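You operate a simulated robot arm through the tools that you are given. There is no shell and no other tool.

The job below is to be done with a simulated robot arm. You get a single attempt, and the scene is never put back.

JOB
Float the window down into the wooden stand and let go of it.
Fine: lift lock free, handlebar lever to FLOAT till it stands, back to BRAKE; then handlebar DOWN to seat it, RELEASE, lift lock on.

The check looks at the end state, three seconds after you hand in, the way a careful person would. Anything else that was tipped, shoved, dropped, spilled or broken makes it a failure.

ROBOT AND FRAMES
A 7-joint arm with a two-finger parallel gripper, fixed in place. Base frame: the origin is at the foot of the arm, x ahead of it, y to its left, z up. Units: mm, degrees, N and s.
Its first joint turns from -166.0 to 166.0 degrees. Payload 4.4 kg.
Tool frame: the origin (TCP) lies between the finger pads and is the grasp point; the fingertips stand 23 mm ahead of it; z points along the fingers, y is the line along which they close. Largest opening 94 mm; finger width 38, thickness 10; the body of the gripper, 54 by 96 mm, starts 39 mm behind the TCP.
Orientation is that of the tool frame in the base frame, as a unit quaternion [x, y, z, w]. With the fingers straight down and closing along the base's y, the tool's x points along the base's -x, its y along +y and its z along -z.

CONTROLS
- The arm moves only by the tool send_rows. Its argument "series" is a list of rows, each an object (a shift or turn left out is 0, a gripper value left out holds the last) with "delta_rot": the turn, a rotation vector about the tool's x, y, z in degrees, a list of three; "linear": the shift along the tool's x, y, z in m, a list of three; "jaw": the closure in counts, from 0 (fully open) to 255 (shut). In form: [{"delta_rot": [wx, wy, wz], "linear": [dx, dy, dz], "jaw": jaw}, ...]. A call has 1 to 20 rows; each row is the pose to reach, as a shift and turn from the pose commanded when the call began, along the tool's axes at that moment. A row lasts 0.2 s, in which the tool goes at most 50 mm and 8.6 degrees; a call with a longer step from one row to the next is refused whole, and so is a gripper value outside its range. A pose out of reach is approached as far as the arm can. The call stops where the force on the tool passes 40 N (or 10 N more than at its start, if that is more) or the arm is blocked; 0.2 s more then pass. The fingers move at their own pace (about 72 mm/s each) and stop on an object; they squeeze with about 23 N. The grip force told is the motor's: it shows also when the fingers shut on nothing. Time passes only in rows, and 0.2 s behind the last, so rows that repeat a pose let the fingers close. The reply holds the time, the measured pose of the TCP, the force on the tool along the base axes, the opening and the grip force, in the units named above and with some noise, with the torque about the TCP (base axes, N m) and any sound that the robot's microphone picked up, and new pictures: "views" is both (left out), scene, wrist or none.
- Cameras (640 x 400 px; columns grow to the right, rows downward): "scene" is fixed at [50.4, 651.1, 1555.6]; the picture's right is [-0.66, -0.75, 0.00], its down [-0.19, 0.16, -0.97] and it looks along [0.73, -0.64, -0.25] (base axes); focal length 303 px, centre (320, 200). "wrist" rides on the gripper at [86, 16, -74] in the tool frame; the picture's right is [-0.18, 0.98, 0.00], its down [-0.58, -0.11, -0.81] and it looks along [-0.79, -0.15, 0.59] (tool axes); focal length 243 px, centre (320, 200). There is no depth. A picture from a camera that has moved, and an enlarged one, comes with that camera's place and axes in the base frame and with its lens.
- close_up(camera, box): a new picture of the part [left, top, right, bottom] of that camera's present view, enlarged. It takes no simulated time.
- finish_job(): hands the job in; it is judged then, once.

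Nothing tells you positions but the pictures and the camera data. Unless the task says otherwise, let go and move clear before handing in.

The tools are called by a JSON object that holds its "method" and its "body". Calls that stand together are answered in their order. send_rows: Moves the arm, as the interface text tells. Its arguments: {"type":"object","properties":{"series":{"type":"array"},"views":{"type":"string","enum":["both","scene","wrist","none"]}},"required":["series"]} The other tools are called the same way: close_up (camera, box) takes an enlarged picture of a part of a camera's view; finish_job () hands the job in.

At the start:

```text
t: 0.0
ee_pos: [599.3, 79.8, 1557.1]
tcp_rot: [-0.001, 1.0, 0.0, 0.0]
wrist_force: [-0.9, 0.3, 0.4]
torque: [0.01, 0.0, 0.01]
grip_width: 94.2
grasp_force: 0.1
```

scene: 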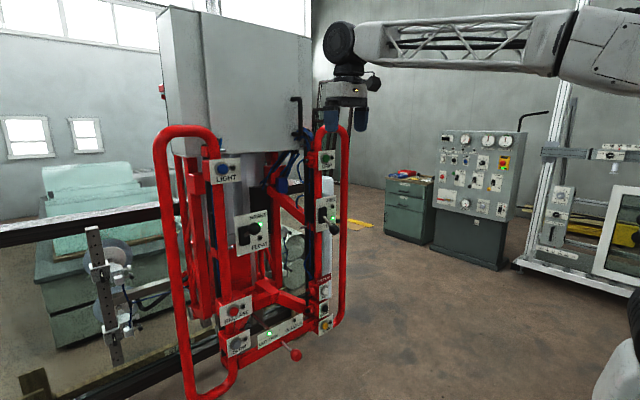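
wrist: 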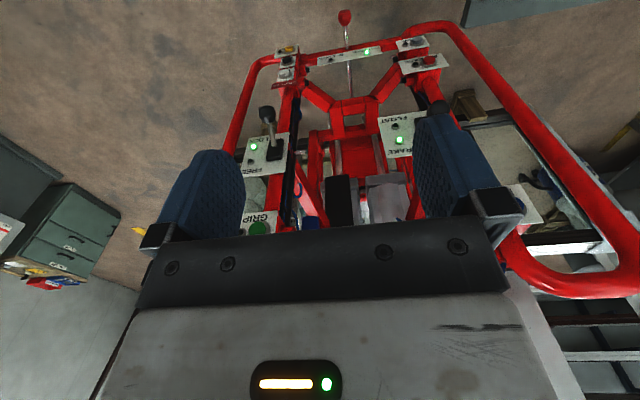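

I see a red-framed lifting manipulator with a handlebar carrying several labelled controls (LIGHT, GRIP, BRAKE/FLOAT lever, and others), and I take the window to be hanging from it near the wooden stand. First I will enlarge parts of both views to read the labels and find each control.

{"method": "close_up", "body": {"camera": "scene", "box": [200, 140, 360, 240]}}

{"method": "close_up", "body": {"camera": "scene", "box": [200, 240, 360, 370]}}

{"method": "close_up", "body": {"camera": "wrist", "box": [220, 90, 460, 240]}}

{"method": "close_up", "body": {"camera": "wrist", "box": [260, 0, 460, 110]}}

{"method": "close_up", "body": {"camera": "scene", "box": [0, 200, 220, 400]}}

{"method": "close_up", "body": {"camera": "scene", "box": [430, 100, 640, 290]}}

```text
4.00 times, centred on (280, 190) of scene
camera zoom: at [50.4, 651.1, 1555.6], right [-0.66, -0.75, 0.0], down [-0.19, 0.16, -0.97], along [0.73, -0.64, -0.25], focal length 1210 px, centre (480, 240)
```

zoom: 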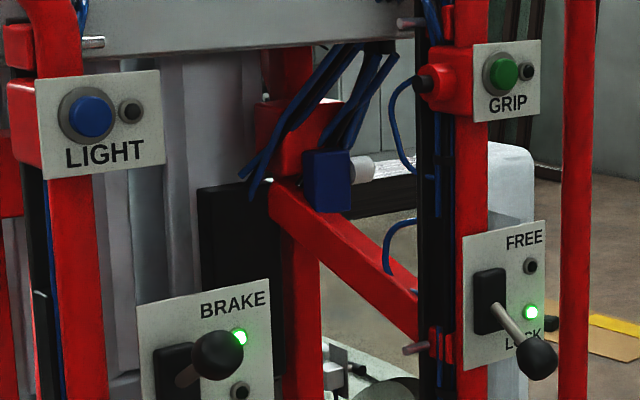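

```text
3.08 times, centred on (280, 305) of scene
camera zoom: at [50.4, 651.1, 1555.6], right [-0.66, -0.75, 0.0], down [-0.19, 0.16, -0.97], along [0.73, -0.64, -0.25], focal length 931 px, centre (443, -123)
```

zoom: 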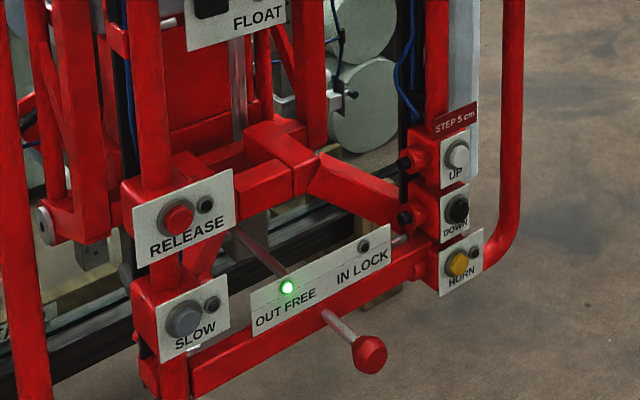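

```text
2.67 times, centred on (340, 165) of wrist
camera zoom: at [512.4, 95.1, 1633.6], right [0.18, 0.98, 0.0], down [0.58, -0.11, 0.81], along [0.79, -0.15, -0.59], focal length 647 px, centre (267, 293)
```

zoom: 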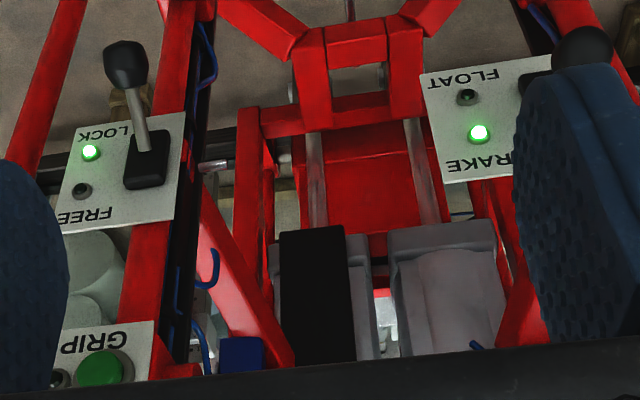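

```text
3.20 times, centred on (360, 55) of wrist
camera zoom: at [512.4, 95.1, 1633.6], right [0.18, 0.98, 0.0], down [0.58, -0.11, 0.81], along [0.79, -0.15, -0.59], focal length 776 px, centre (192, 664)
```

zoom: 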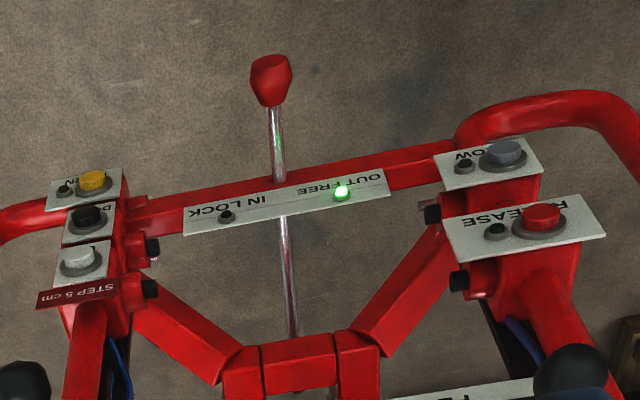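

```text
2.00 times, centred on (110, 300) of scene
camera zoom: at [50.4, 651.1, 1555.6], right [-0.66, -0.75, 0.0], down [-0.19, 0.16, -0.97], along [0.73, -0.64, -0.25], focal length 605 px, centre (740, 0)
```

zoom: 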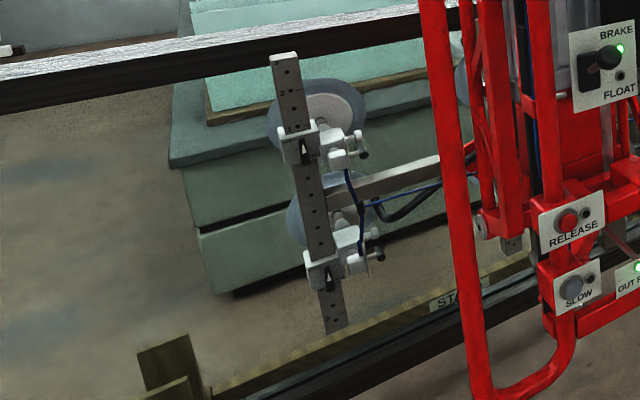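

```text
2.11 times, centred on (535, 195) of scene
camera zoom: at [50.4, 651.1, 1555.6], right [-0.66, -0.75, 0.0], down [-0.19, 0.16, -0.97], along [0.73, -0.64, -0.25], focal length 637 px, centre (-133, 210)
```

zoom: 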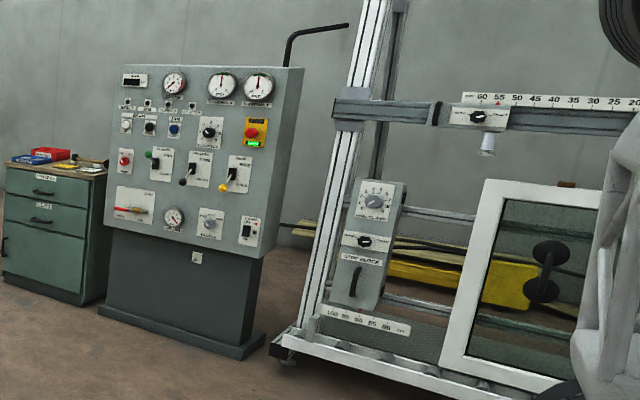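

The handlebar has a BRAKE/FLOAT lever, a FREE/LOCK lever, a rod marked OUT FREE / IN LOCK, and UP, DOWN and RELEASE buttons. The console on the right may carry lookalike controls, so I will zoom in further to tell which one is the lift lock.

{"method": "close_up", "body": {"camera": "scene", "box": [435, 125, 535, 190]}}

{"method": "close_up", "body": {"camera": "scene", "box": [435, 170, 535, 235]}}

{"method": "close_up", "body": {"camera": "scene", "box": [305, 185, 355, 245]}}

{"method": "close_up", "body": {"camera": "scene", "box": [230, 200, 280, 260]}}

{"method": "close_up", "body": {"camera": "scene", "box": [540, 140, 640, 290]}}

{"method": "close_up", "body": {"camera": "scene", "box": [150, 0, 390, 160]}}

{"method": "close_up", "body": {"camera": "scene", "box": [200, 300, 350, 400]}}

{"method": "close_up", "body": {"camera": "wrist", "box": [400, 60, 640, 300]}}

```text
6.15 times, centred on (485, 158) of scene
camera zoom: at [50.4, 651.1, 1555.6], right [-0.66, -0.75, 0.0], down [-0.19, 0.16, -0.97], along [0.73, -0.64, -0.25], focal length 1862 px, centre (-695, 462)
```

zoom: 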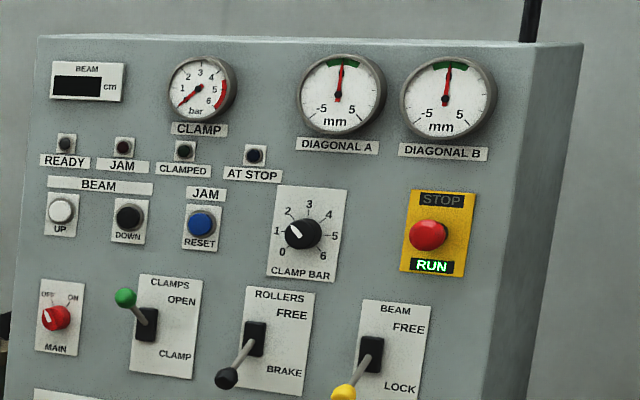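

```text
6.15 times, centred on (485, 202) of scene
camera zoom: at [50.4, 651.1, 1555.6], right [-0.66, -0.75, 0.0], down [-0.19, 0.16, -0.97], along [0.73, -0.64, -0.25], focal length 1862 px, centre (-695, 185)
```

zoom: 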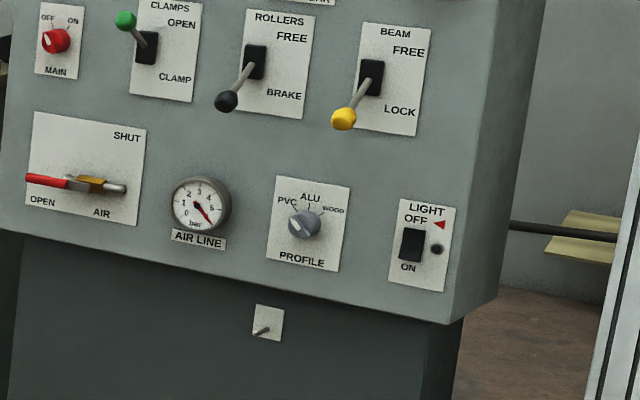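

```text
6.67 times, centred on (330, 215) of scene
camera zoom: at [50.4, 651.1, 1555.6], right [-0.66, -0.75, 0.0], down [-0.19, 0.16, -0.97], along [0.73, -0.64, -0.25], focal length 2017 px, centre (253, 100)
```

zoom: 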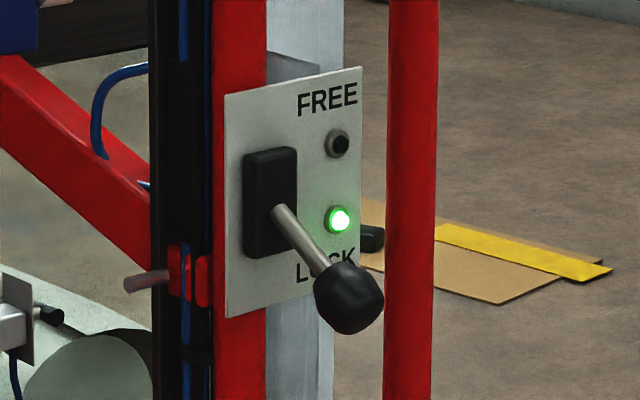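

```text
6.67 times, centred on (255, 230) of scene
camera zoom: at [50.4, 651.1, 1555.6], right [-0.66, -0.75, 0.0], down [-0.19, 0.16, -0.97], along [0.73, -0.64, -0.25], focal length 2017 px, centre (753, 0)
```

zoom: 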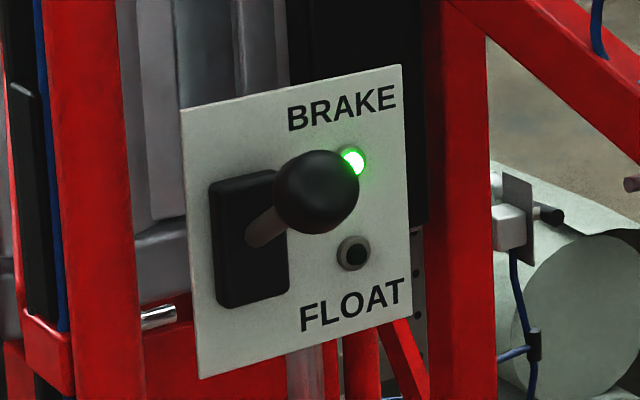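

```text
2.67 times, centred on (590, 215) of scene
camera zoom: at [50.4, 651.1, 1555.6], right [-0.66, -0.75, 0.0], down [-0.19, 0.16, -0.97], along [0.73, -0.64, -0.25], focal length 807 px, centre (-400, 160)
```

zoom: 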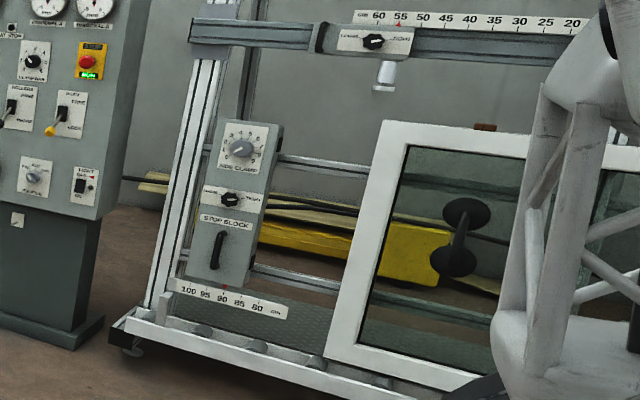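

```text
2.50 times, centred on (270, 80) of scene
camera zoom: at [50.4, 651.1, 1555.6], right [-0.66, -0.75, 0.0], down [-0.19, 0.16, -0.97], along [0.73, -0.64, -0.25], focal length 756 px, centre (445, 500)
```

zoom: 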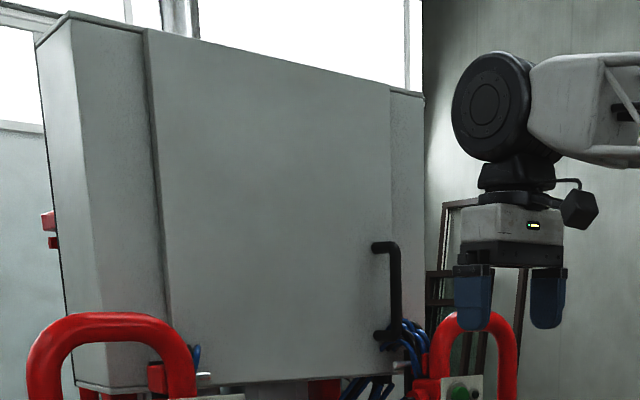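

```text
4.00 times, centred on (275, 350) of scene
camera zoom: at [50.4, 651.1, 1555.6], right [-0.66, -0.75, 0.0], down [-0.19, 0.16, -0.97], along [0.73, -0.64, -0.25], focal length 1210 px, centre (500, -400)
```

zoom: 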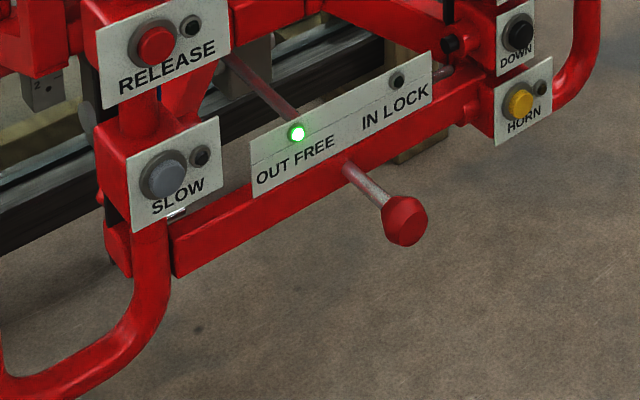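

```text
1.67 times, centred on (520, 180) of wrist
camera zoom: at [512.4, 95.1, 1633.6], right [0.18, 0.98, 0.0], down [0.58, -0.11, 0.81], along [0.79, -0.15, -0.59], focal length 404 px, centre (-13, 233)
```

zoom: 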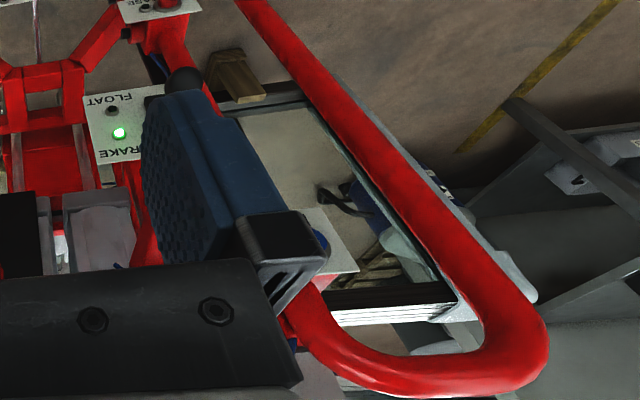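

The controls face the robot (toward -x) at about x=840. I take the BRAKE/FLOAT knob to be near (791, 250, 1255), the FREE/LOCK knob near (800, -77, 1174), RELEASE near (842, 308, 985) and DOWN near (838, -67, 838). The tool points straight down, so next I will pitch it forward in free space to face the controls and get a better wrist view.

{"method": "send_rows", "body": {"series": [{"delta_rot": [0, -8.5, 0], "linear": [0.01, 0, 0]}, {"delta_rot": [0, -17, 0], "linear": [0.02, 0, 0]}, {"delta_rot": [0, -25.5, 0], "linear": [0.03, 0, 0]}, {"delta_rot": [0, -34, 0], "linear": [0.04, 0, 0]}, {"delta_rot": [0, -42.5, 0], "linear": [0.05, 0, 0]}, {"delta_rot": [0, -45, 0], "linear": [0.05, 0, 0]}], "views": "both"}}

```text
t: 1.4
ee_pos: [548.9, 80.1, 1557.7]
tcp_rot: [0.001, 0.924, -0.001, 0.383]
wrist_force: [0.2, -0.1, 0.5]
torque: [-0.02, 0.0, -0.02]
grip_width: 93.9
grasp_force: 0.0
camera wrist: at [435.4, 95.7, 1550.2], right [0.13, 0.98, 0.13], down [-0.16, -0.11, 0.98], along [0.98, -0.15, 0.14], focal length 243 px, centre (320, 200)
```

scene: 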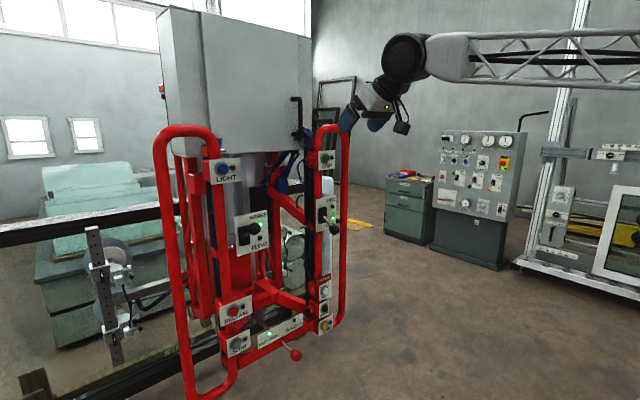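
wrist: 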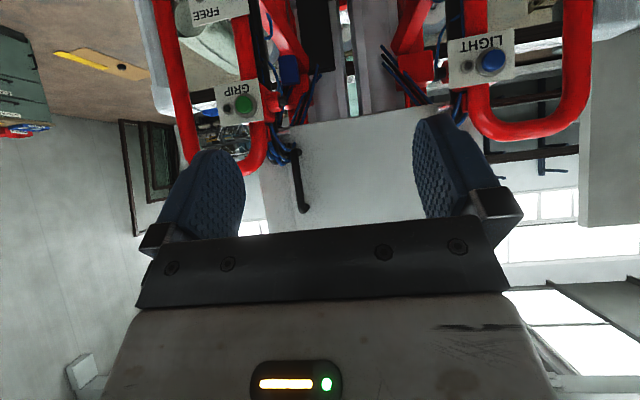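

The wrist camera now looks level and forward, upside down, with GRIP and LIGHT at the top. I will lower the arm in free space at about x=550 to look straight at the levers, the lower buttons and the rod.

{"method": "send_rows", "body": {"series": [{"linear": [0.03, 0, 0.03]}, {"linear": [0.06, 0, 0.06]}, {"linear": [0.09, 0, 0.09]}, {"linear": [0.12, 0, 0.12]}, {"linear": [0.15, 0, 0.15]}, {"linear": [0.18, 0, 0.18]}, {"linear": [0.21, 0, 0.21]}, {"linear": [0.24, 0, 0.24]}], "views": "both"}}

```text
t: 3.2
ee_pos: [550.8, 80.7, 1217.5]
tcp_rot: [0.0, 0.924, 0.0, 0.383]
wrist_force: [0.4, 0.1, 0.2]
torque: [0.0, -0.02, 0.0]
grip_width: 94.0
grasp_force: 0.1
camera wrist: at [437.1, 97.2, 1210.2], right [0.13, 0.98, 0.13], down [-0.16, -0.11, 0.98], along [0.98, -0.15, 0.14], focal length 243 px, centre (320, 200)
```

scene: 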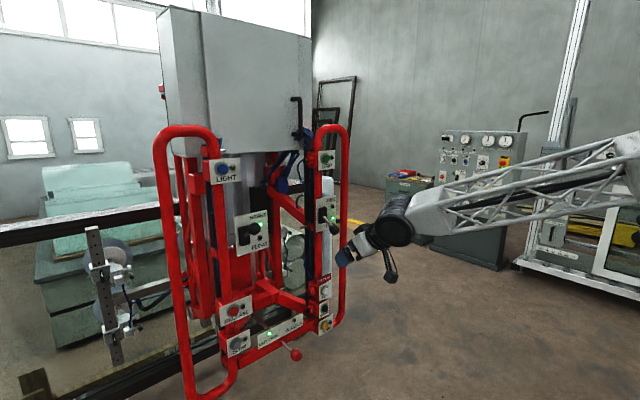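
wrist: 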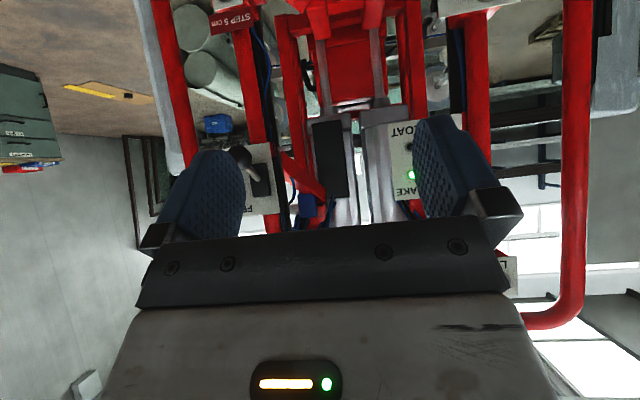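

The levers are partly hidden by the fingers. I will go lower in the same orientation to see the rod, the lower buttons, the window bottom and the stand.

{"method": "send_rows", "body": {"series": [{"linear": [0.03, 0, 0.03]}, {"linear": [0.06, 0, 0.06]}, {"linear": [0.09, 0, 0.09]}, {"linear": [0.12, 0, 0.12]}, {"linear": [0.15, 0, 0.15]}, {"linear": [0.18, 0, 0.18]}, {"linear": [0.21, 0, 0.21]}, {"linear": [0.24, 0, 0.24]}, {"linear": [0.27, 0, 0.27]}, {"linear": [0.29, 0, 0.29]}], "views": "both"}}

```text
t: 5.4
ee_pos: [550.8, 77.2, 809.5]
tcp_rot: [0.001, 0.924, -0.001, 0.383]
wrist_force: [0.2, -0.2, -0.6]
torque: [-0.02, -0.01, 0.0]
grip_width: 93.7
grasp_force: 0.0
camera wrist: at [436.6, 93.9, 802.3], right [0.13, 0.98, 0.13], down [-0.16, -0.11, 0.98], along [0.98, -0.15, 0.14], focal length 243 px, centre (320, 200)
```

scene: 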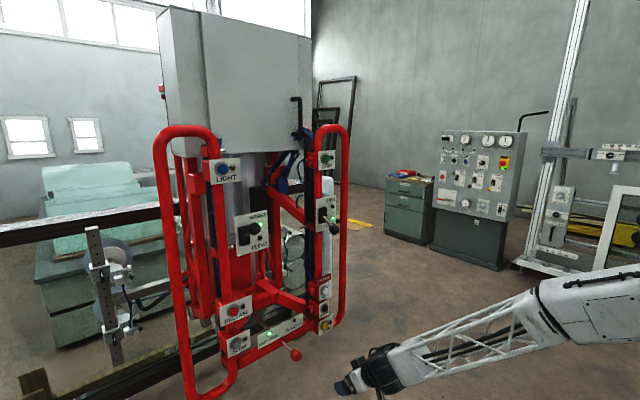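
wrist: 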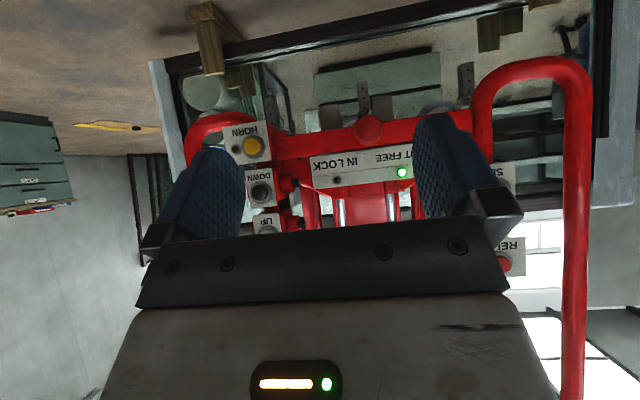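

Upside down, this shows the window's bottom rail above two wooden stand posts, with the rod plate and HORN, DOWN and UP in front. I will enlarge the rod and its surroundings.

{"method": "close_up", "body": {"camera": "wrist", "box": [160, 0, 320, 100]}}

{"method": "close_up", "body": {"camera": "wrist", "box": [280, 100, 440, 230]}}

{"method": "close_up", "body": {"camera": "wrist", "box": [420, 0, 640, 140]}}

{"method": "close_up", "body": {"camera": "wrist", "box": [200, 100, 320, 240]}}

{"method": "close_up", "body": {"camera": "scene", "box": [0, 300, 240, 400]}}

```text
4.00 times, centred on (240, 50) of wrist
camera zoom: at [436.6, 93.9, 802.3], right [0.13, 0.98, 0.13], down [-0.16, -0.11, 0.98], along [0.98, -0.15, 0.14], focal length 970 px, centre (640, 800)
```

zoom: 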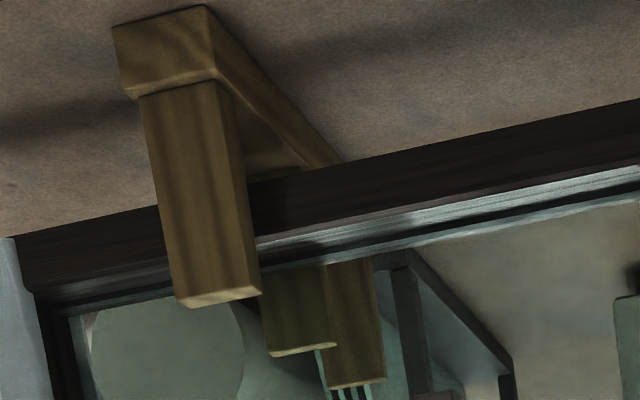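

```text
3.08 times, centred on (360, 165) of wrist
camera zoom: at [436.6, 93.9, 802.3], right [0.13, 0.98, 0.13], down [-0.16, -0.11, 0.98], along [0.98, -0.15, 0.14], focal length 746 px, centre (197, 308)
```

zoom: 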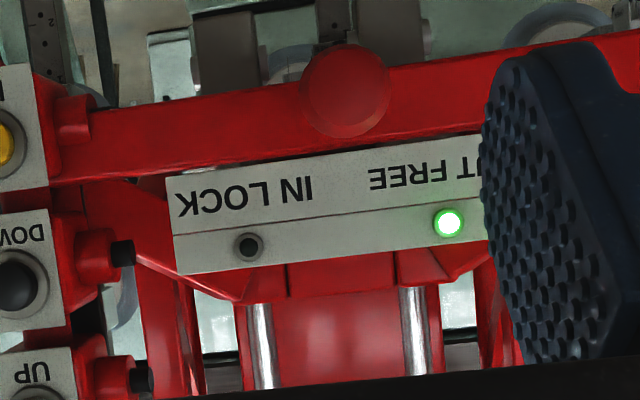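

```text
2.86 times, centred on (530, 70) of wrist
camera zoom: at [436.6, 93.9, 802.3], right [0.13, 0.98, 0.13], down [-0.16, -0.11, 0.98], along [0.98, -0.15, 0.14], focal length 693 px, centre (-280, 571)
```

zoom: 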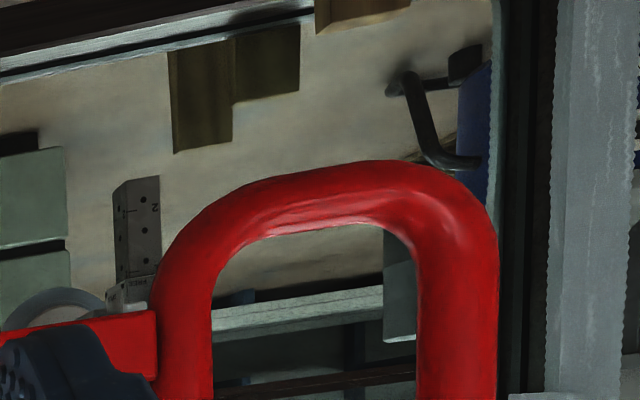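

```text
2.86 times, centred on (260, 170) of wrist
camera zoom: at [436.6, 93.9, 802.3], right [0.13, 0.98, 0.13], down [-0.16, -0.11, 0.98], along [0.98, -0.15, 0.14], focal length 693 px, centre (491, 286)
```

zoom: 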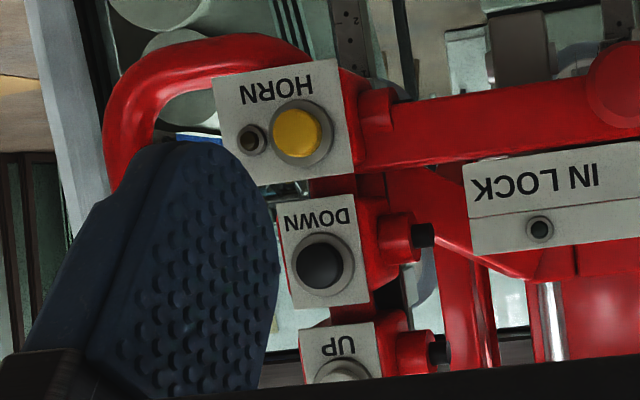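

```text
2.67 times, centred on (120, 350) of scene
camera zoom: at [50.4, 651.1, 1555.6], right [-0.66, -0.75, 0.0], down [-0.19, 0.16, -0.97], along [0.73, -0.64, -0.25], focal length 807 px, centre (853, -200)
```

zoom: 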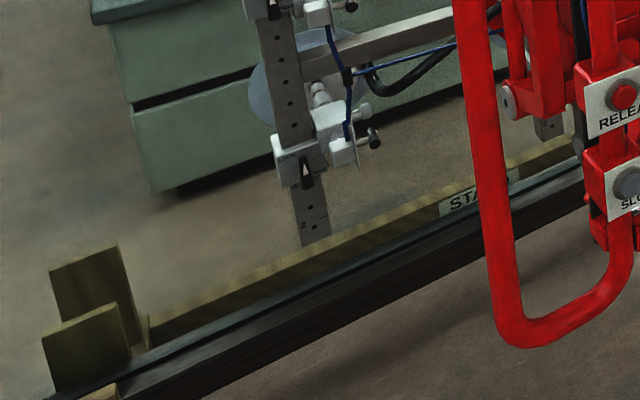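

The window hangs in the slots of the stand with its bottom rail above the floor beams. I want to see where the rod leads and what the FREE/LOCK lever acts on, so I will move down and left for a look underneath.

{"method": "send_rows", "body": {"series": [{"linear": [0.025, 0.03, 0.025]}, {"linear": [0.05, 0.06, 0.05]}, {"linear": [0.075, 0.09, 0.075]}, {"linear": [0.1, 0.12, 0.1]}, {"linear": [0.12, 0.15, 0.12]}, {"linear": [0.14, 0.18, 0.14]}], "views": "wrist"}}

```text
t: 6.8
ee_pos: [551.2, 258.9, 610.9]
tcp_rot: [0.0, 0.924, 0.0, 0.383]
wrist_force: [1.5, 0.3, 0.4]
torque: [0.01, 0.0, -0.01]
grip_width: 94.2
grasp_force: 0.1
camera wrist: at [437.0, 274.0, 603.1], right [0.13, 0.98, 0.13], down [-0.16, -0.11, 0.98], along [0.98, -0.15, 0.14], focal length 243 px, centre (320, 200)
```

wrist: 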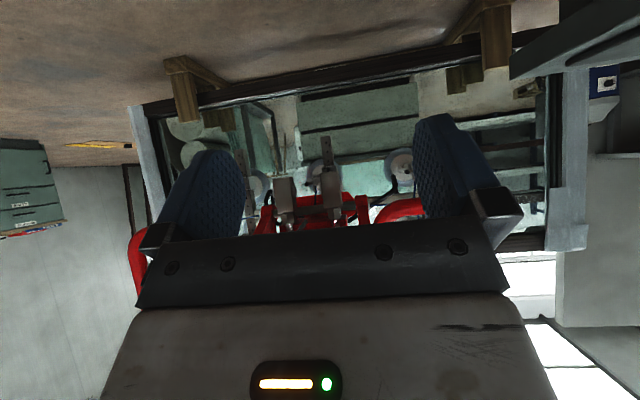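

The gripper hides the rod area. I will tilt the tool up about 30 degrees so that the rod and its rear end fall in the clear half of the picture.

{"method": "send_rows", "body": {"series": [{"delta_rot": [0, -8, 0]}, {"delta_rot": [0, -16, 0]}, {"delta_rot": [0, -24, 0]}, {"delta_rot": [0, -32, 0]}, {"delta_rot": [0, -35, 0]}], "views": "wrist"}}

```text
t: 8.0
ee_pos: [548.5, 260.5, 611.2]
tcp_rot: [-0.002, 0.766, -0.004, 0.643]
wrist_force: [0.5, -0.3, -0.2]
torque: [0.01, 0.01, -0.01]
grip_width: 94.1
grasp_force: 0.0
camera wrist: at [460.3, 275.3, 540.5], right [0.03, 0.98, 0.17], down [-0.69, -0.1, 0.71], along [0.72, -0.14, 0.68], focal length 243 px, centre (320, 200)
```

wrist: 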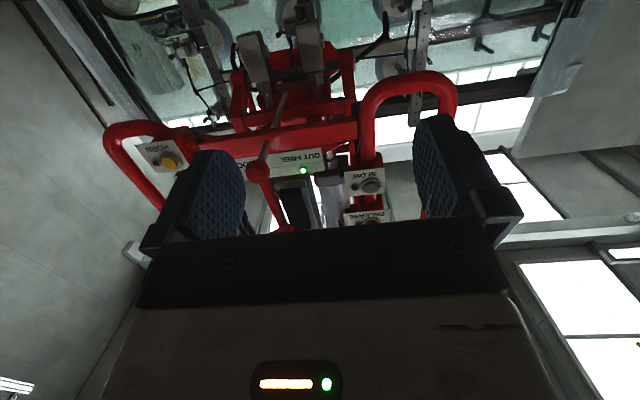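

{"method": "close_up", "body": {"camera": "wrist", "box": [200, 60, 400, 230]}}

{"method": "close_up", "body": {"camera": "wrist", "box": [160, 0, 360, 130]}}

```text
2.35 times, centred on (300, 145) of wrist
camera zoom: at [460.3, 275.3, 540.5], right [0.03, 0.98, 0.17], down [-0.69, -0.1, 0.71], along [0.72, -0.14, 0.68], focal length 571 px, centre (367, 329)
```

zoom: 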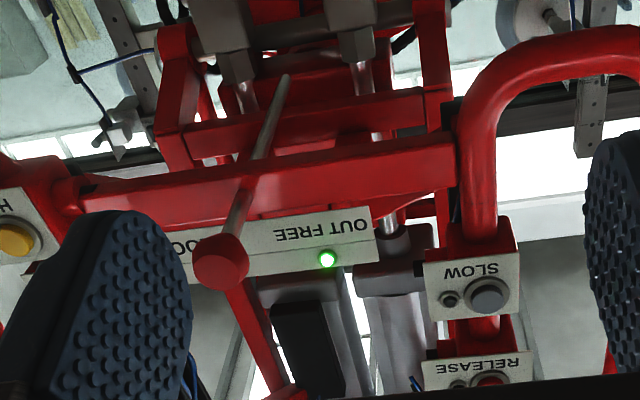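

```text
3.08 times, centred on (260, 65) of wrist
camera zoom: at [460.3, 275.3, 540.5], right [0.03, 0.98, 0.17], down [-0.69, -0.1, 0.71], along [0.72, -0.14, 0.68], focal length 746 px, centre (505, 615)
```

zoom: 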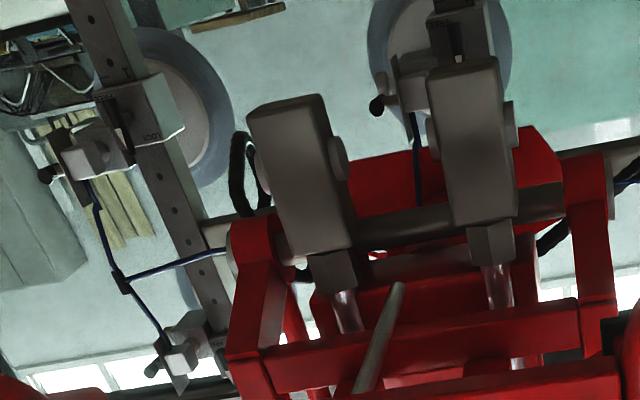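

The rod passes under the bar and ends free near the centre frame, so from looks alone I cannot be sure whether the rod or the FREE/LOCK lever is the lift lock. The FREE/LOCK lever is the one now locked. I will raise the arm back to lever height, level the tool, and then roll it so the closing line is vertical.

{"method": "send_rows", "body": {"series": [{"delta_rot": [0, -5, 0], "linear": [-0.045, 0, -0.008]}, {"delta_rot": [0, -10, 0], "linear": [-0.09, 0, -0.016]}, {"delta_rot": [0, -10, 0], "linear": [-0.135, 0, -0.024]}, {"delta_rot": [0, -10, 0], "linear": [-0.18, 0, -0.032]}, {"delta_rot": [0, -10, 0], "linear": [-0.225, 0, -0.04]}, {"delta_rot": [0, -10, 0], "linear": [-0.27, 0, -0.048]}, {"delta_rot": [0, -10, 0], "linear": [-0.315, 0, -0.056]}, {"delta_rot": [0, -10, 0], "linear": [-0.36, 0, -0.063]}, {"delta_rot": [0, -10, 0], "linear": [-0.405, 0, -0.071]}, {"delta_rot": [0, -10, 0], "linear": [-0.45, 0, -0.079]}, {"delta_rot": [0, -10, 0], "linear": [-0.495, 0, -0.087]}, {"delta_rot": [0, -10, 0], "linear": [-0.54, 0, -0.095]}, {"delta_rot": [0, -10, 0], "linear": [-0.585, 0, -0.103]}, {"delta_rot": [0, -10, 0], "linear": [-0.63, 0, -0.111]}, {"delta_rot": [0, -10, 0], "linear": [-0.65, 0, -0.115]}], "views": "both"}}

```text
t: 11.2
ee_pos: [548.9, 258.0, 1272.3]
tcp_rot: [0.0, 0.708, 0.0, 0.707]
wrist_force: [-1.1, -0.3, -0.3]
torque: [0.03, -0.01, 0.01]
grip_width: 93.8
grasp_force: 0.1
camera wrist: at [474.9, 273.2, 1186.4], right [0.0, 0.98, 0.18], down [-0.81, -0.11, 0.58], along [0.59, -0.15, 0.79], focal length 243 px, centre (320, 200)
```

scene: 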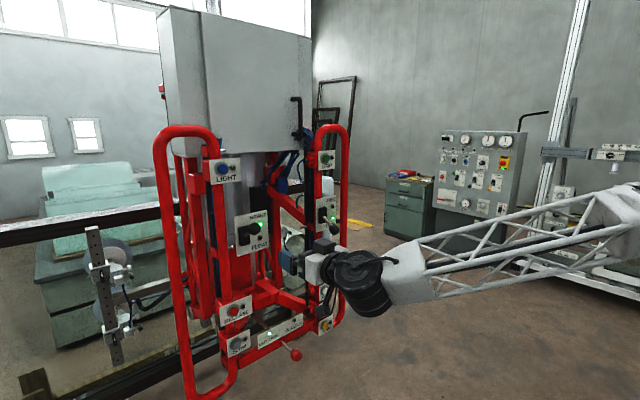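
wrist: 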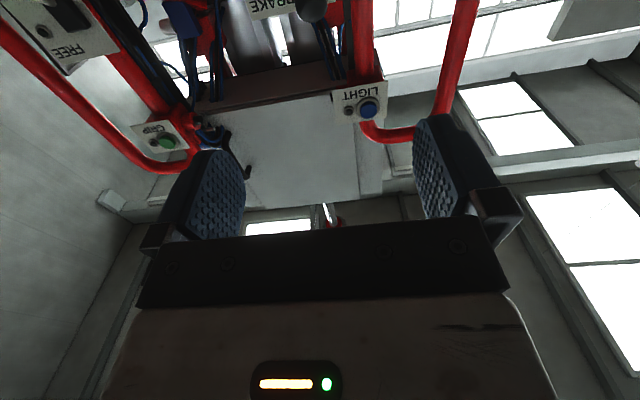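

The tool is level at (549, 258, 1272), pointing at the handlebar. I will roll it 90 degrees about its own axis so that the camera sits to the left and the fingers close vertically, and shut the fingers.

{"method": "send_rows", "body": {"series": [{"delta_rot": [0, 0, 8.5], "jaw": 255}, {"delta_rot": [0, 0, 17]}, {"delta_rot": [0, 0, 25.5]}, {"delta_rot": [0, 0, 34]}, {"delta_rot": [0, 0, 42.5]}, {"delta_rot": [0, 0, 51]}, {"delta_rot": [0, 0, 59.5]}, {"delta_rot": [0, 0, 68]}, {"delta_rot": [0, 0, 76.5]}, {"delta_rot": [0, 0, 85]}, {"delta_rot": [0, 0, 90]}], "views": "both"}}

```text
t: 13.6
ee_pos: [525.3, 234.0, 1322.3]
tcp_rot: [0.505, 0.525, 0.478, 0.49]
wrist_force: [0.1, 0.3, 0.0]
torque: [-0.01, 0.03, 0.02]
grip_width: 0.0
grasp_force: 22.9
out of reach, approached as far as the arm can: row 9, 10, 11
camera wrist: at [451.5, 319.5, 1342.1], right [0.06, -0.15, 0.99], down [-0.81, -0.59, -0.04], along [0.59, -0.79, -0.16], focal length 243 px, centre (320, 200)
```

scene: 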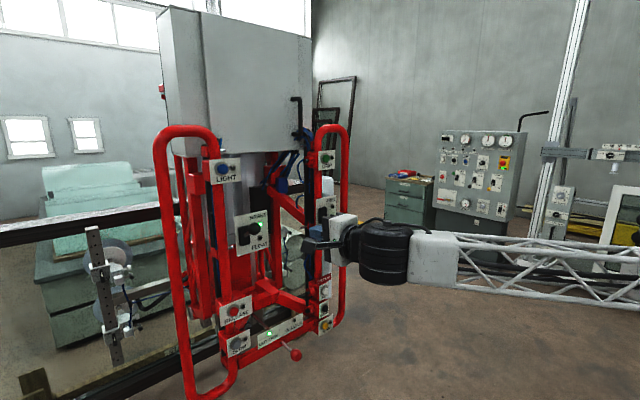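
wrist: 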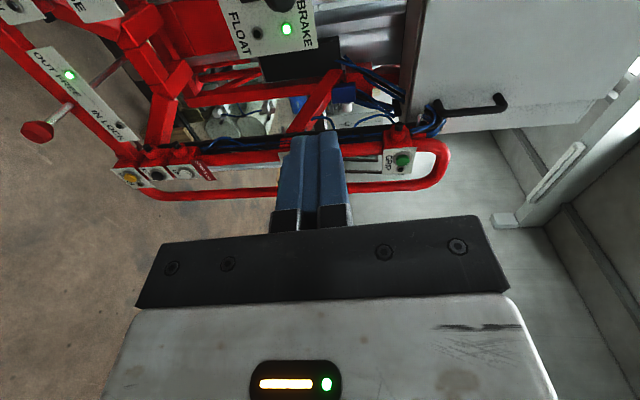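

That roll runs into a reach limit: the last rows fell short and the tool shifted to (525, 234, 1322). I will roll back to the level pose that was reachable, with the fingers still shut.

{"method": "send_rows", "body": {"series": [{"delta_rot": [0, 0, -8.5]}, {"delta_rot": [0, 0, -17]}, {"delta_rot": [0, 0, -25.5]}, {"delta_rot": [0, 0, -34]}, {"delta_rot": [0, 0, -42.5]}, {"delta_rot": [0, 0, -51]}, {"delta_rot": [0, 0, -59.5]}, {"delta_rot": [0, 0, -68]}, {"delta_rot": [0, 0, -76.5]}, {"delta_rot": [0, 0, -85]}, {"delta_rot": [0, 0, -90]}], "views": "wrist"}}

```text
t: 16.0
ee_pos: [529.0, 232.8, 1323.9]
tcp_rot: [-0.017, 0.729, -0.008, 0.684]
wrist_force: [0.5, -0.2, 0.3]
torque: [0.06, 0.01, 0.01]
grip_width: 0.1
grasp_force: 23.2
camera wrist: at [448.9, 244.7, 1243.4], right [0.0, 0.99, 0.15], down [-0.77, -0.1, 0.63], along [0.64, -0.12, 0.76], focal length 243 px, centre (320, 200)
```

wrist: 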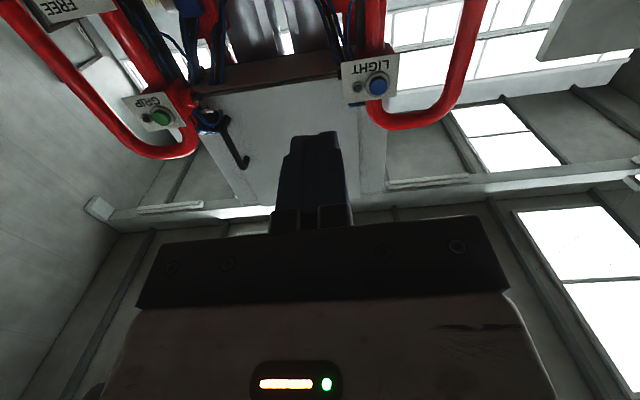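

The tool is at (529, 233, 1324), nearly level and within reach. I will move up behind the BRAKE/FLOAT knob, stopping about 80 mm short, pitched 20 degrees down so the camera can see the knob.

{"method": "send_rows", "body": {"series": [{"delta_rot": [0.2, 4, 0.5], "linear": [0.001, 0.004, 0.03]}, {"delta_rot": [0.3, 8, 1], "linear": [0.002, 0.008, 0.06]}, {"delta_rot": [0.5, 12, 1.5], "linear": [0.003, 0.012, 0.09]}, {"delta_rot": [0.66, 16.3, 2.05], "linear": [0.003, 0.015, 0.12]}, {"delta_rot": [0.66, 16.3, 2.05], "linear": [0.004, 0.017, 0.162]}], "views": "both"}}

```text
t: 17.2
ee_pos: [689.6, 248.5, 1311.0]
tcp_rot: [0.004, 0.818, -0.002, 0.575]
wrist_force: [-0.1, -0.4, 0.0]
torque: [0.01, 0.01, 0.0]
grip_width: 0.0
grasp_force: 23.4
camera wrist: at [589.4, 265.4, 1256.7], right [0.07, 0.98, 0.17], down [-0.56, -0.1, 0.82], along [0.82, -0.16, 0.54], focal length 243 px, centre (320, 200)
```

scene: 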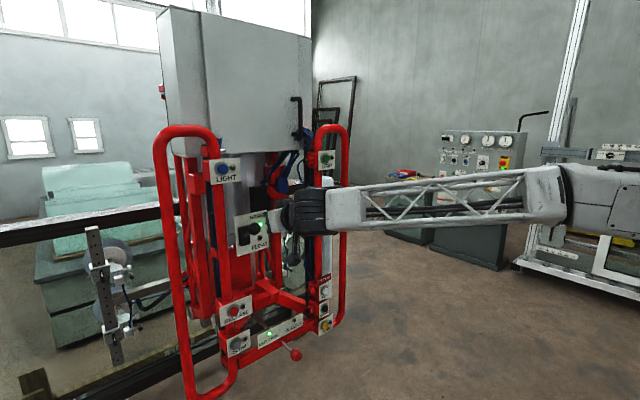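
wrist: 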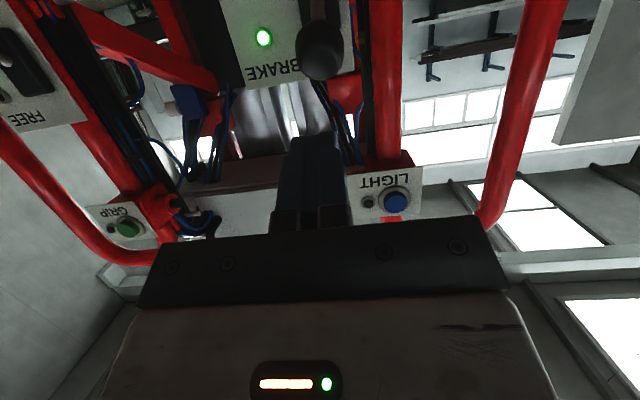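

The BRAKE/FLOAT knob is straight ahead at about (791, 249, 1260), roughly 33 mm across. I will raise slightly and advance so that the shut fingertips sit above the knob without touching it.

{"method": "send_rows", "body": {"series": [{"linear": [-0.0095, 0.001, -0.0034]}, {"linear": [-0.0195, 0.001, 0.025]}, {"linear": [-0.0295, 0.001, 0.053]}, {"linear": [-0.0395, 0.001, 0.0812]}], "views": "both"}}

```text
t: 18.2
ee_pos: [779.0, 252.1, 1319.3]
tcp_rot: [0.003, 0.818, -0.002, 0.576]
wrist_force: [-0.1, 0.2, 0.6]
torque: [0.03, 0.01, 0.02]
grip_width: 0.0
grasp_force: 23.5
camera wrist: at [679.4, 267.4, 1264.4], right [0.07, 0.98, 0.17], down [-0.56, -0.11, 0.82], along [0.82, -0.16, 0.54], focal length 243 px, centre (320, 200)
```

scene: 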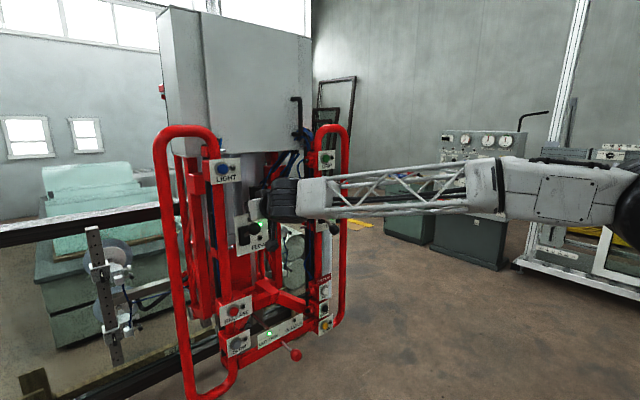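
wrist: 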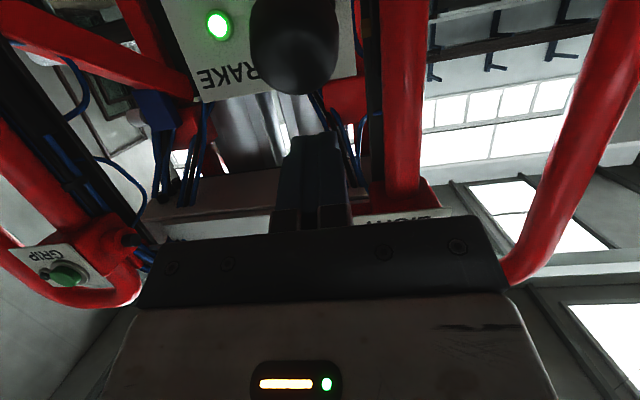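

The fingertips are above the knob and within 3 mm of its centre sideways. I will first try FLOAT with the FREE/LOCK lever left alone: if the lifter stays put that lever is the lift lock, and if it sinks then the rod is. I push straight down in small steps, then back off upward.

{"method": "send_rows", "body": {"series": [{"linear": [0.0113, 0, 0.0041]}, {"linear": [0.0226, 0, 0.0081]}, {"linear": [0.0339, 0, 0.0122]}, {"linear": [0.0452, 0, 0.0163]}, {"linear": [0.0565, 0, 0.0203]}, {"linear": [0.0678, 0, 0.0244]}, {"linear": [0.0772, 0, 0.0278]}], "views": "both"}}

```text
t: 19.8
ee_pos: [780.3, 251.8, 1236.6]
tcp_rot: [0.002, 0.818, -0.002, 0.575]
wrist_force: [0.1, 0.7, 0.8]
torque: [-0.01, -0.01, -0.01]
grip_width: 0.0
grasp_force: 22.9
camera wrist: at [680.1, 268.1, 1182.5], right [0.07, 0.98, 0.17], down [-0.56, -0.1, 0.82], along [0.82, -0.15, 0.54], focal length 243 px, centre (320, 200)
```

scene: 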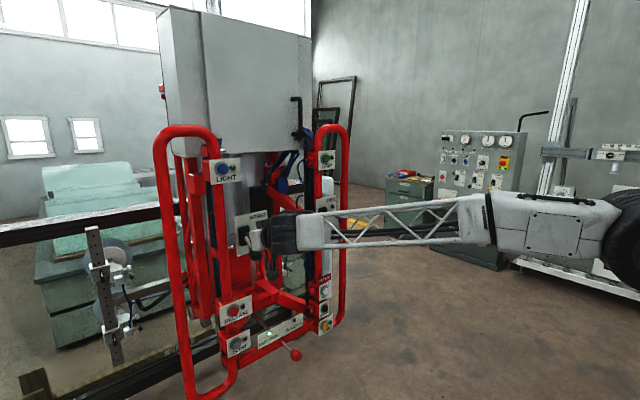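
wrist: 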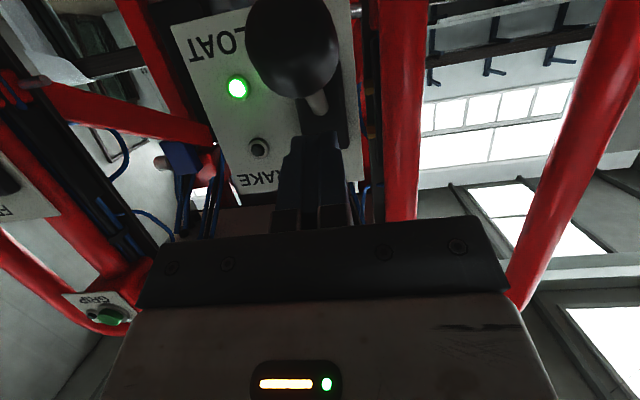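

The lever is down and the FLOAT lamp is lit, and so far the handlebar has not moved. I will back off from the knob and wait a little to see whether anything sinks.

{"method": "send_rows", "body": {"series": [{"linear": [-0.0094, 0, -0.0034]}, {"linear": [0.0, 0, -0.03]}, {"linear": [0.01, 0, -0.06]}, {"linear": [0.02, 0, -0.085]}, {"linear": [0.02, 0, -0.085]}, {"linear": [0.02, 0, -0.085]}, {"linear": [0.02, 0, -0.085]}], "views": "both"}}

{"method": "close_up", "body": {"camera": "scene", "box": [0, 300, 240, 400]}}

```text
t: 21.4
ee_pos: [693.2, 253.2, 1246.9]
tcp_rot: [0.003, 0.819, -0.002, 0.574]
wrist_force: [-0.2, -0.2, 0.1]
torque: [0.02, 0.0, 0.0]
grip_width: 0.0
grasp_force: 22.7
camera wrist: at [594.3, 270.1, 1191.8], right [0.07, 0.98, 0.17], down [-0.56, -0.1, 0.82], along [0.82, -0.16, 0.54], focal length 243 px, centre (320, 200)
```

scene: 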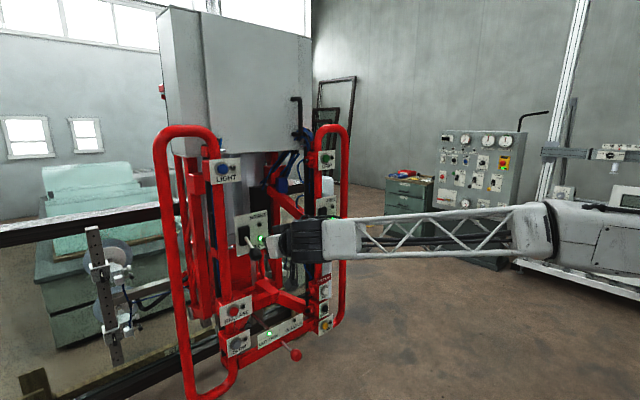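
wrist: 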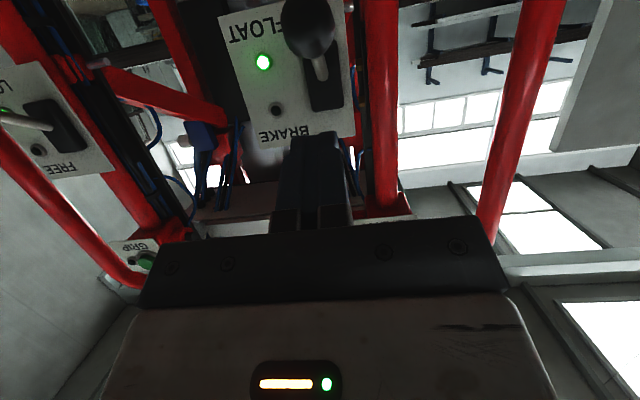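

```text
2.67 times, centred on (120, 350) of scene
camera zoom: at [50.4, 651.1, 1555.6], right [-0.66, -0.75, 0.0], down [-0.19, 0.16, -0.97], along [0.73, -0.64, -0.25], focal length 807 px, centre (853, -200)
```

zoom: 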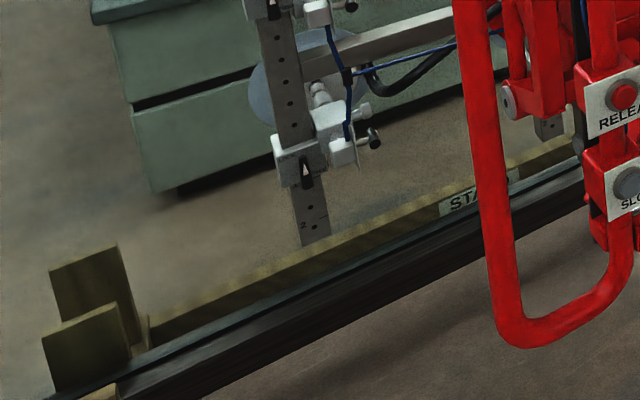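

Nothing has moved after about 2 s on FLOAT, so the FREE/LOCK lever is the lift lock. The knob now sits at about (791, 248, 1186). To keep to the given order I will put the lever back to BRAKE first, going level below the knob and in under it.

{"method": "send_rows", "body": {"series": [{"delta_rot": [0, -7, 0], "linear": [0.034, -0.001, 0.012]}, {"delta_rot": [0, -14, 0], "linear": [0.068, -0.002, 0.025]}, {"delta_rot": [0, -20, 0], "linear": [0.1006, -0.003, 0.0364]}, {"delta_rot": [0, -20, 0], "linear": [0.09, -0.003, 0.065]}, {"delta_rot": [0, -20, 0], "linear": [0.08, -0.003, 0.092]}, {"delta_rot": [0, -20, 0], "linear": [0.071, -0.003, 0.118]}], "views": "both"}}

```text
t: 22.8
ee_pos: [782.6, 247.3, 1141.3]
tcp_rot: [0.002, 0.706, -0.001, 0.709]
wrist_force: [-0.4, 0.2, 0.3]
torque: [0.0, 0.01, 0.0]
grip_width: 0.3
grasp_force: 22.9
camera wrist: at [707.9, 263.5, 1055.1], right [0.01, 0.98, 0.18], down [-0.81, -0.1, 0.58], along [0.59, -0.15, 0.79], focal length 243 px, centre (320, 200)
```

scene: 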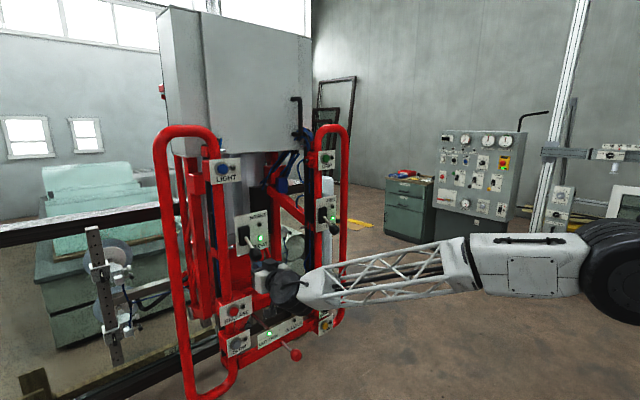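
wrist: 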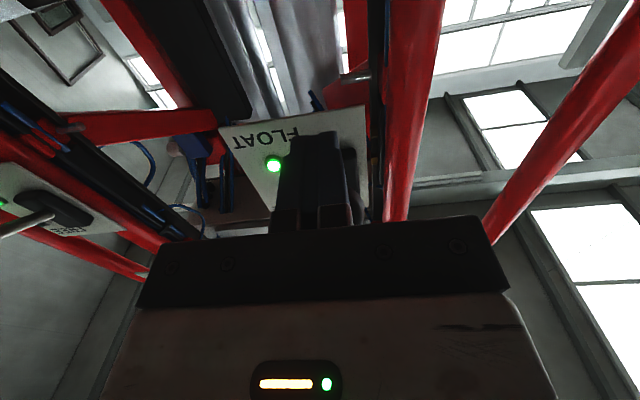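

The fingers are level just below the knob, which is hidden behind them. I will push straight up about 85 mm to bring the lever back to BRAKE.

{"method": "send_rows", "body": {"series": [{"linear": [-0.012, 0, 0]}, {"linear": [-0.024, 0, 0]}, {"linear": [-0.036, 0, 0]}, {"linear": [-0.048, 0, 0]}, {"linear": [-0.06, 0, 0]}, {"linear": [-0.072, 0, 0]}, {"linear": [-0.082, 0, 0]}], "views": "both"}}

```text
t: 23.3
ee_pos: [781.9, 246.5, 1145.8]
tcp_rot: [0.001, 0.709, -0.003, 0.706]
wrist_force: [-1.6, -0.4, -2.9]
torque: [0.0, -0.04, 0.01]
grip_width: 0.1
grasp_force: 23.4
stopped in row 2: the force on the tool passed its limit at 50 N (the readings are from after the stop); the commanded pose is now the measured one
camera wrist: at [706.5, 262.9, 1060.3], right [0.01, 0.98, 0.18], down [-0.8, -0.1, 0.59], along [0.6, -0.15, 0.79], focal length 243 px, centre (320, 200)
```

scene: 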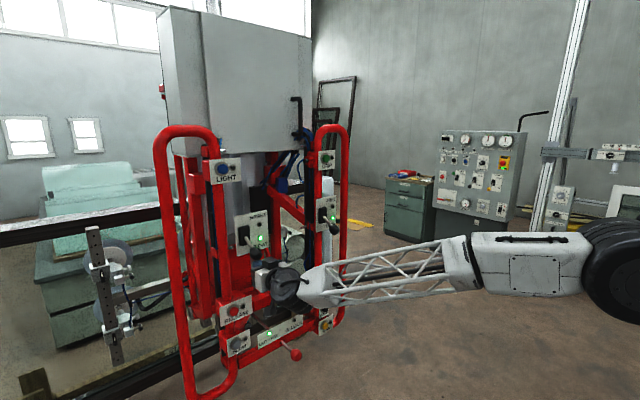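
wrist: 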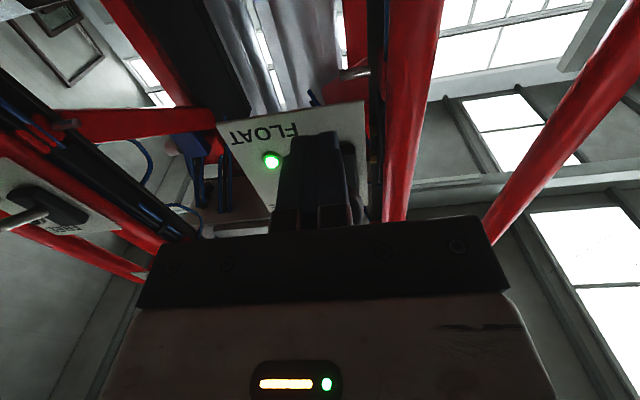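

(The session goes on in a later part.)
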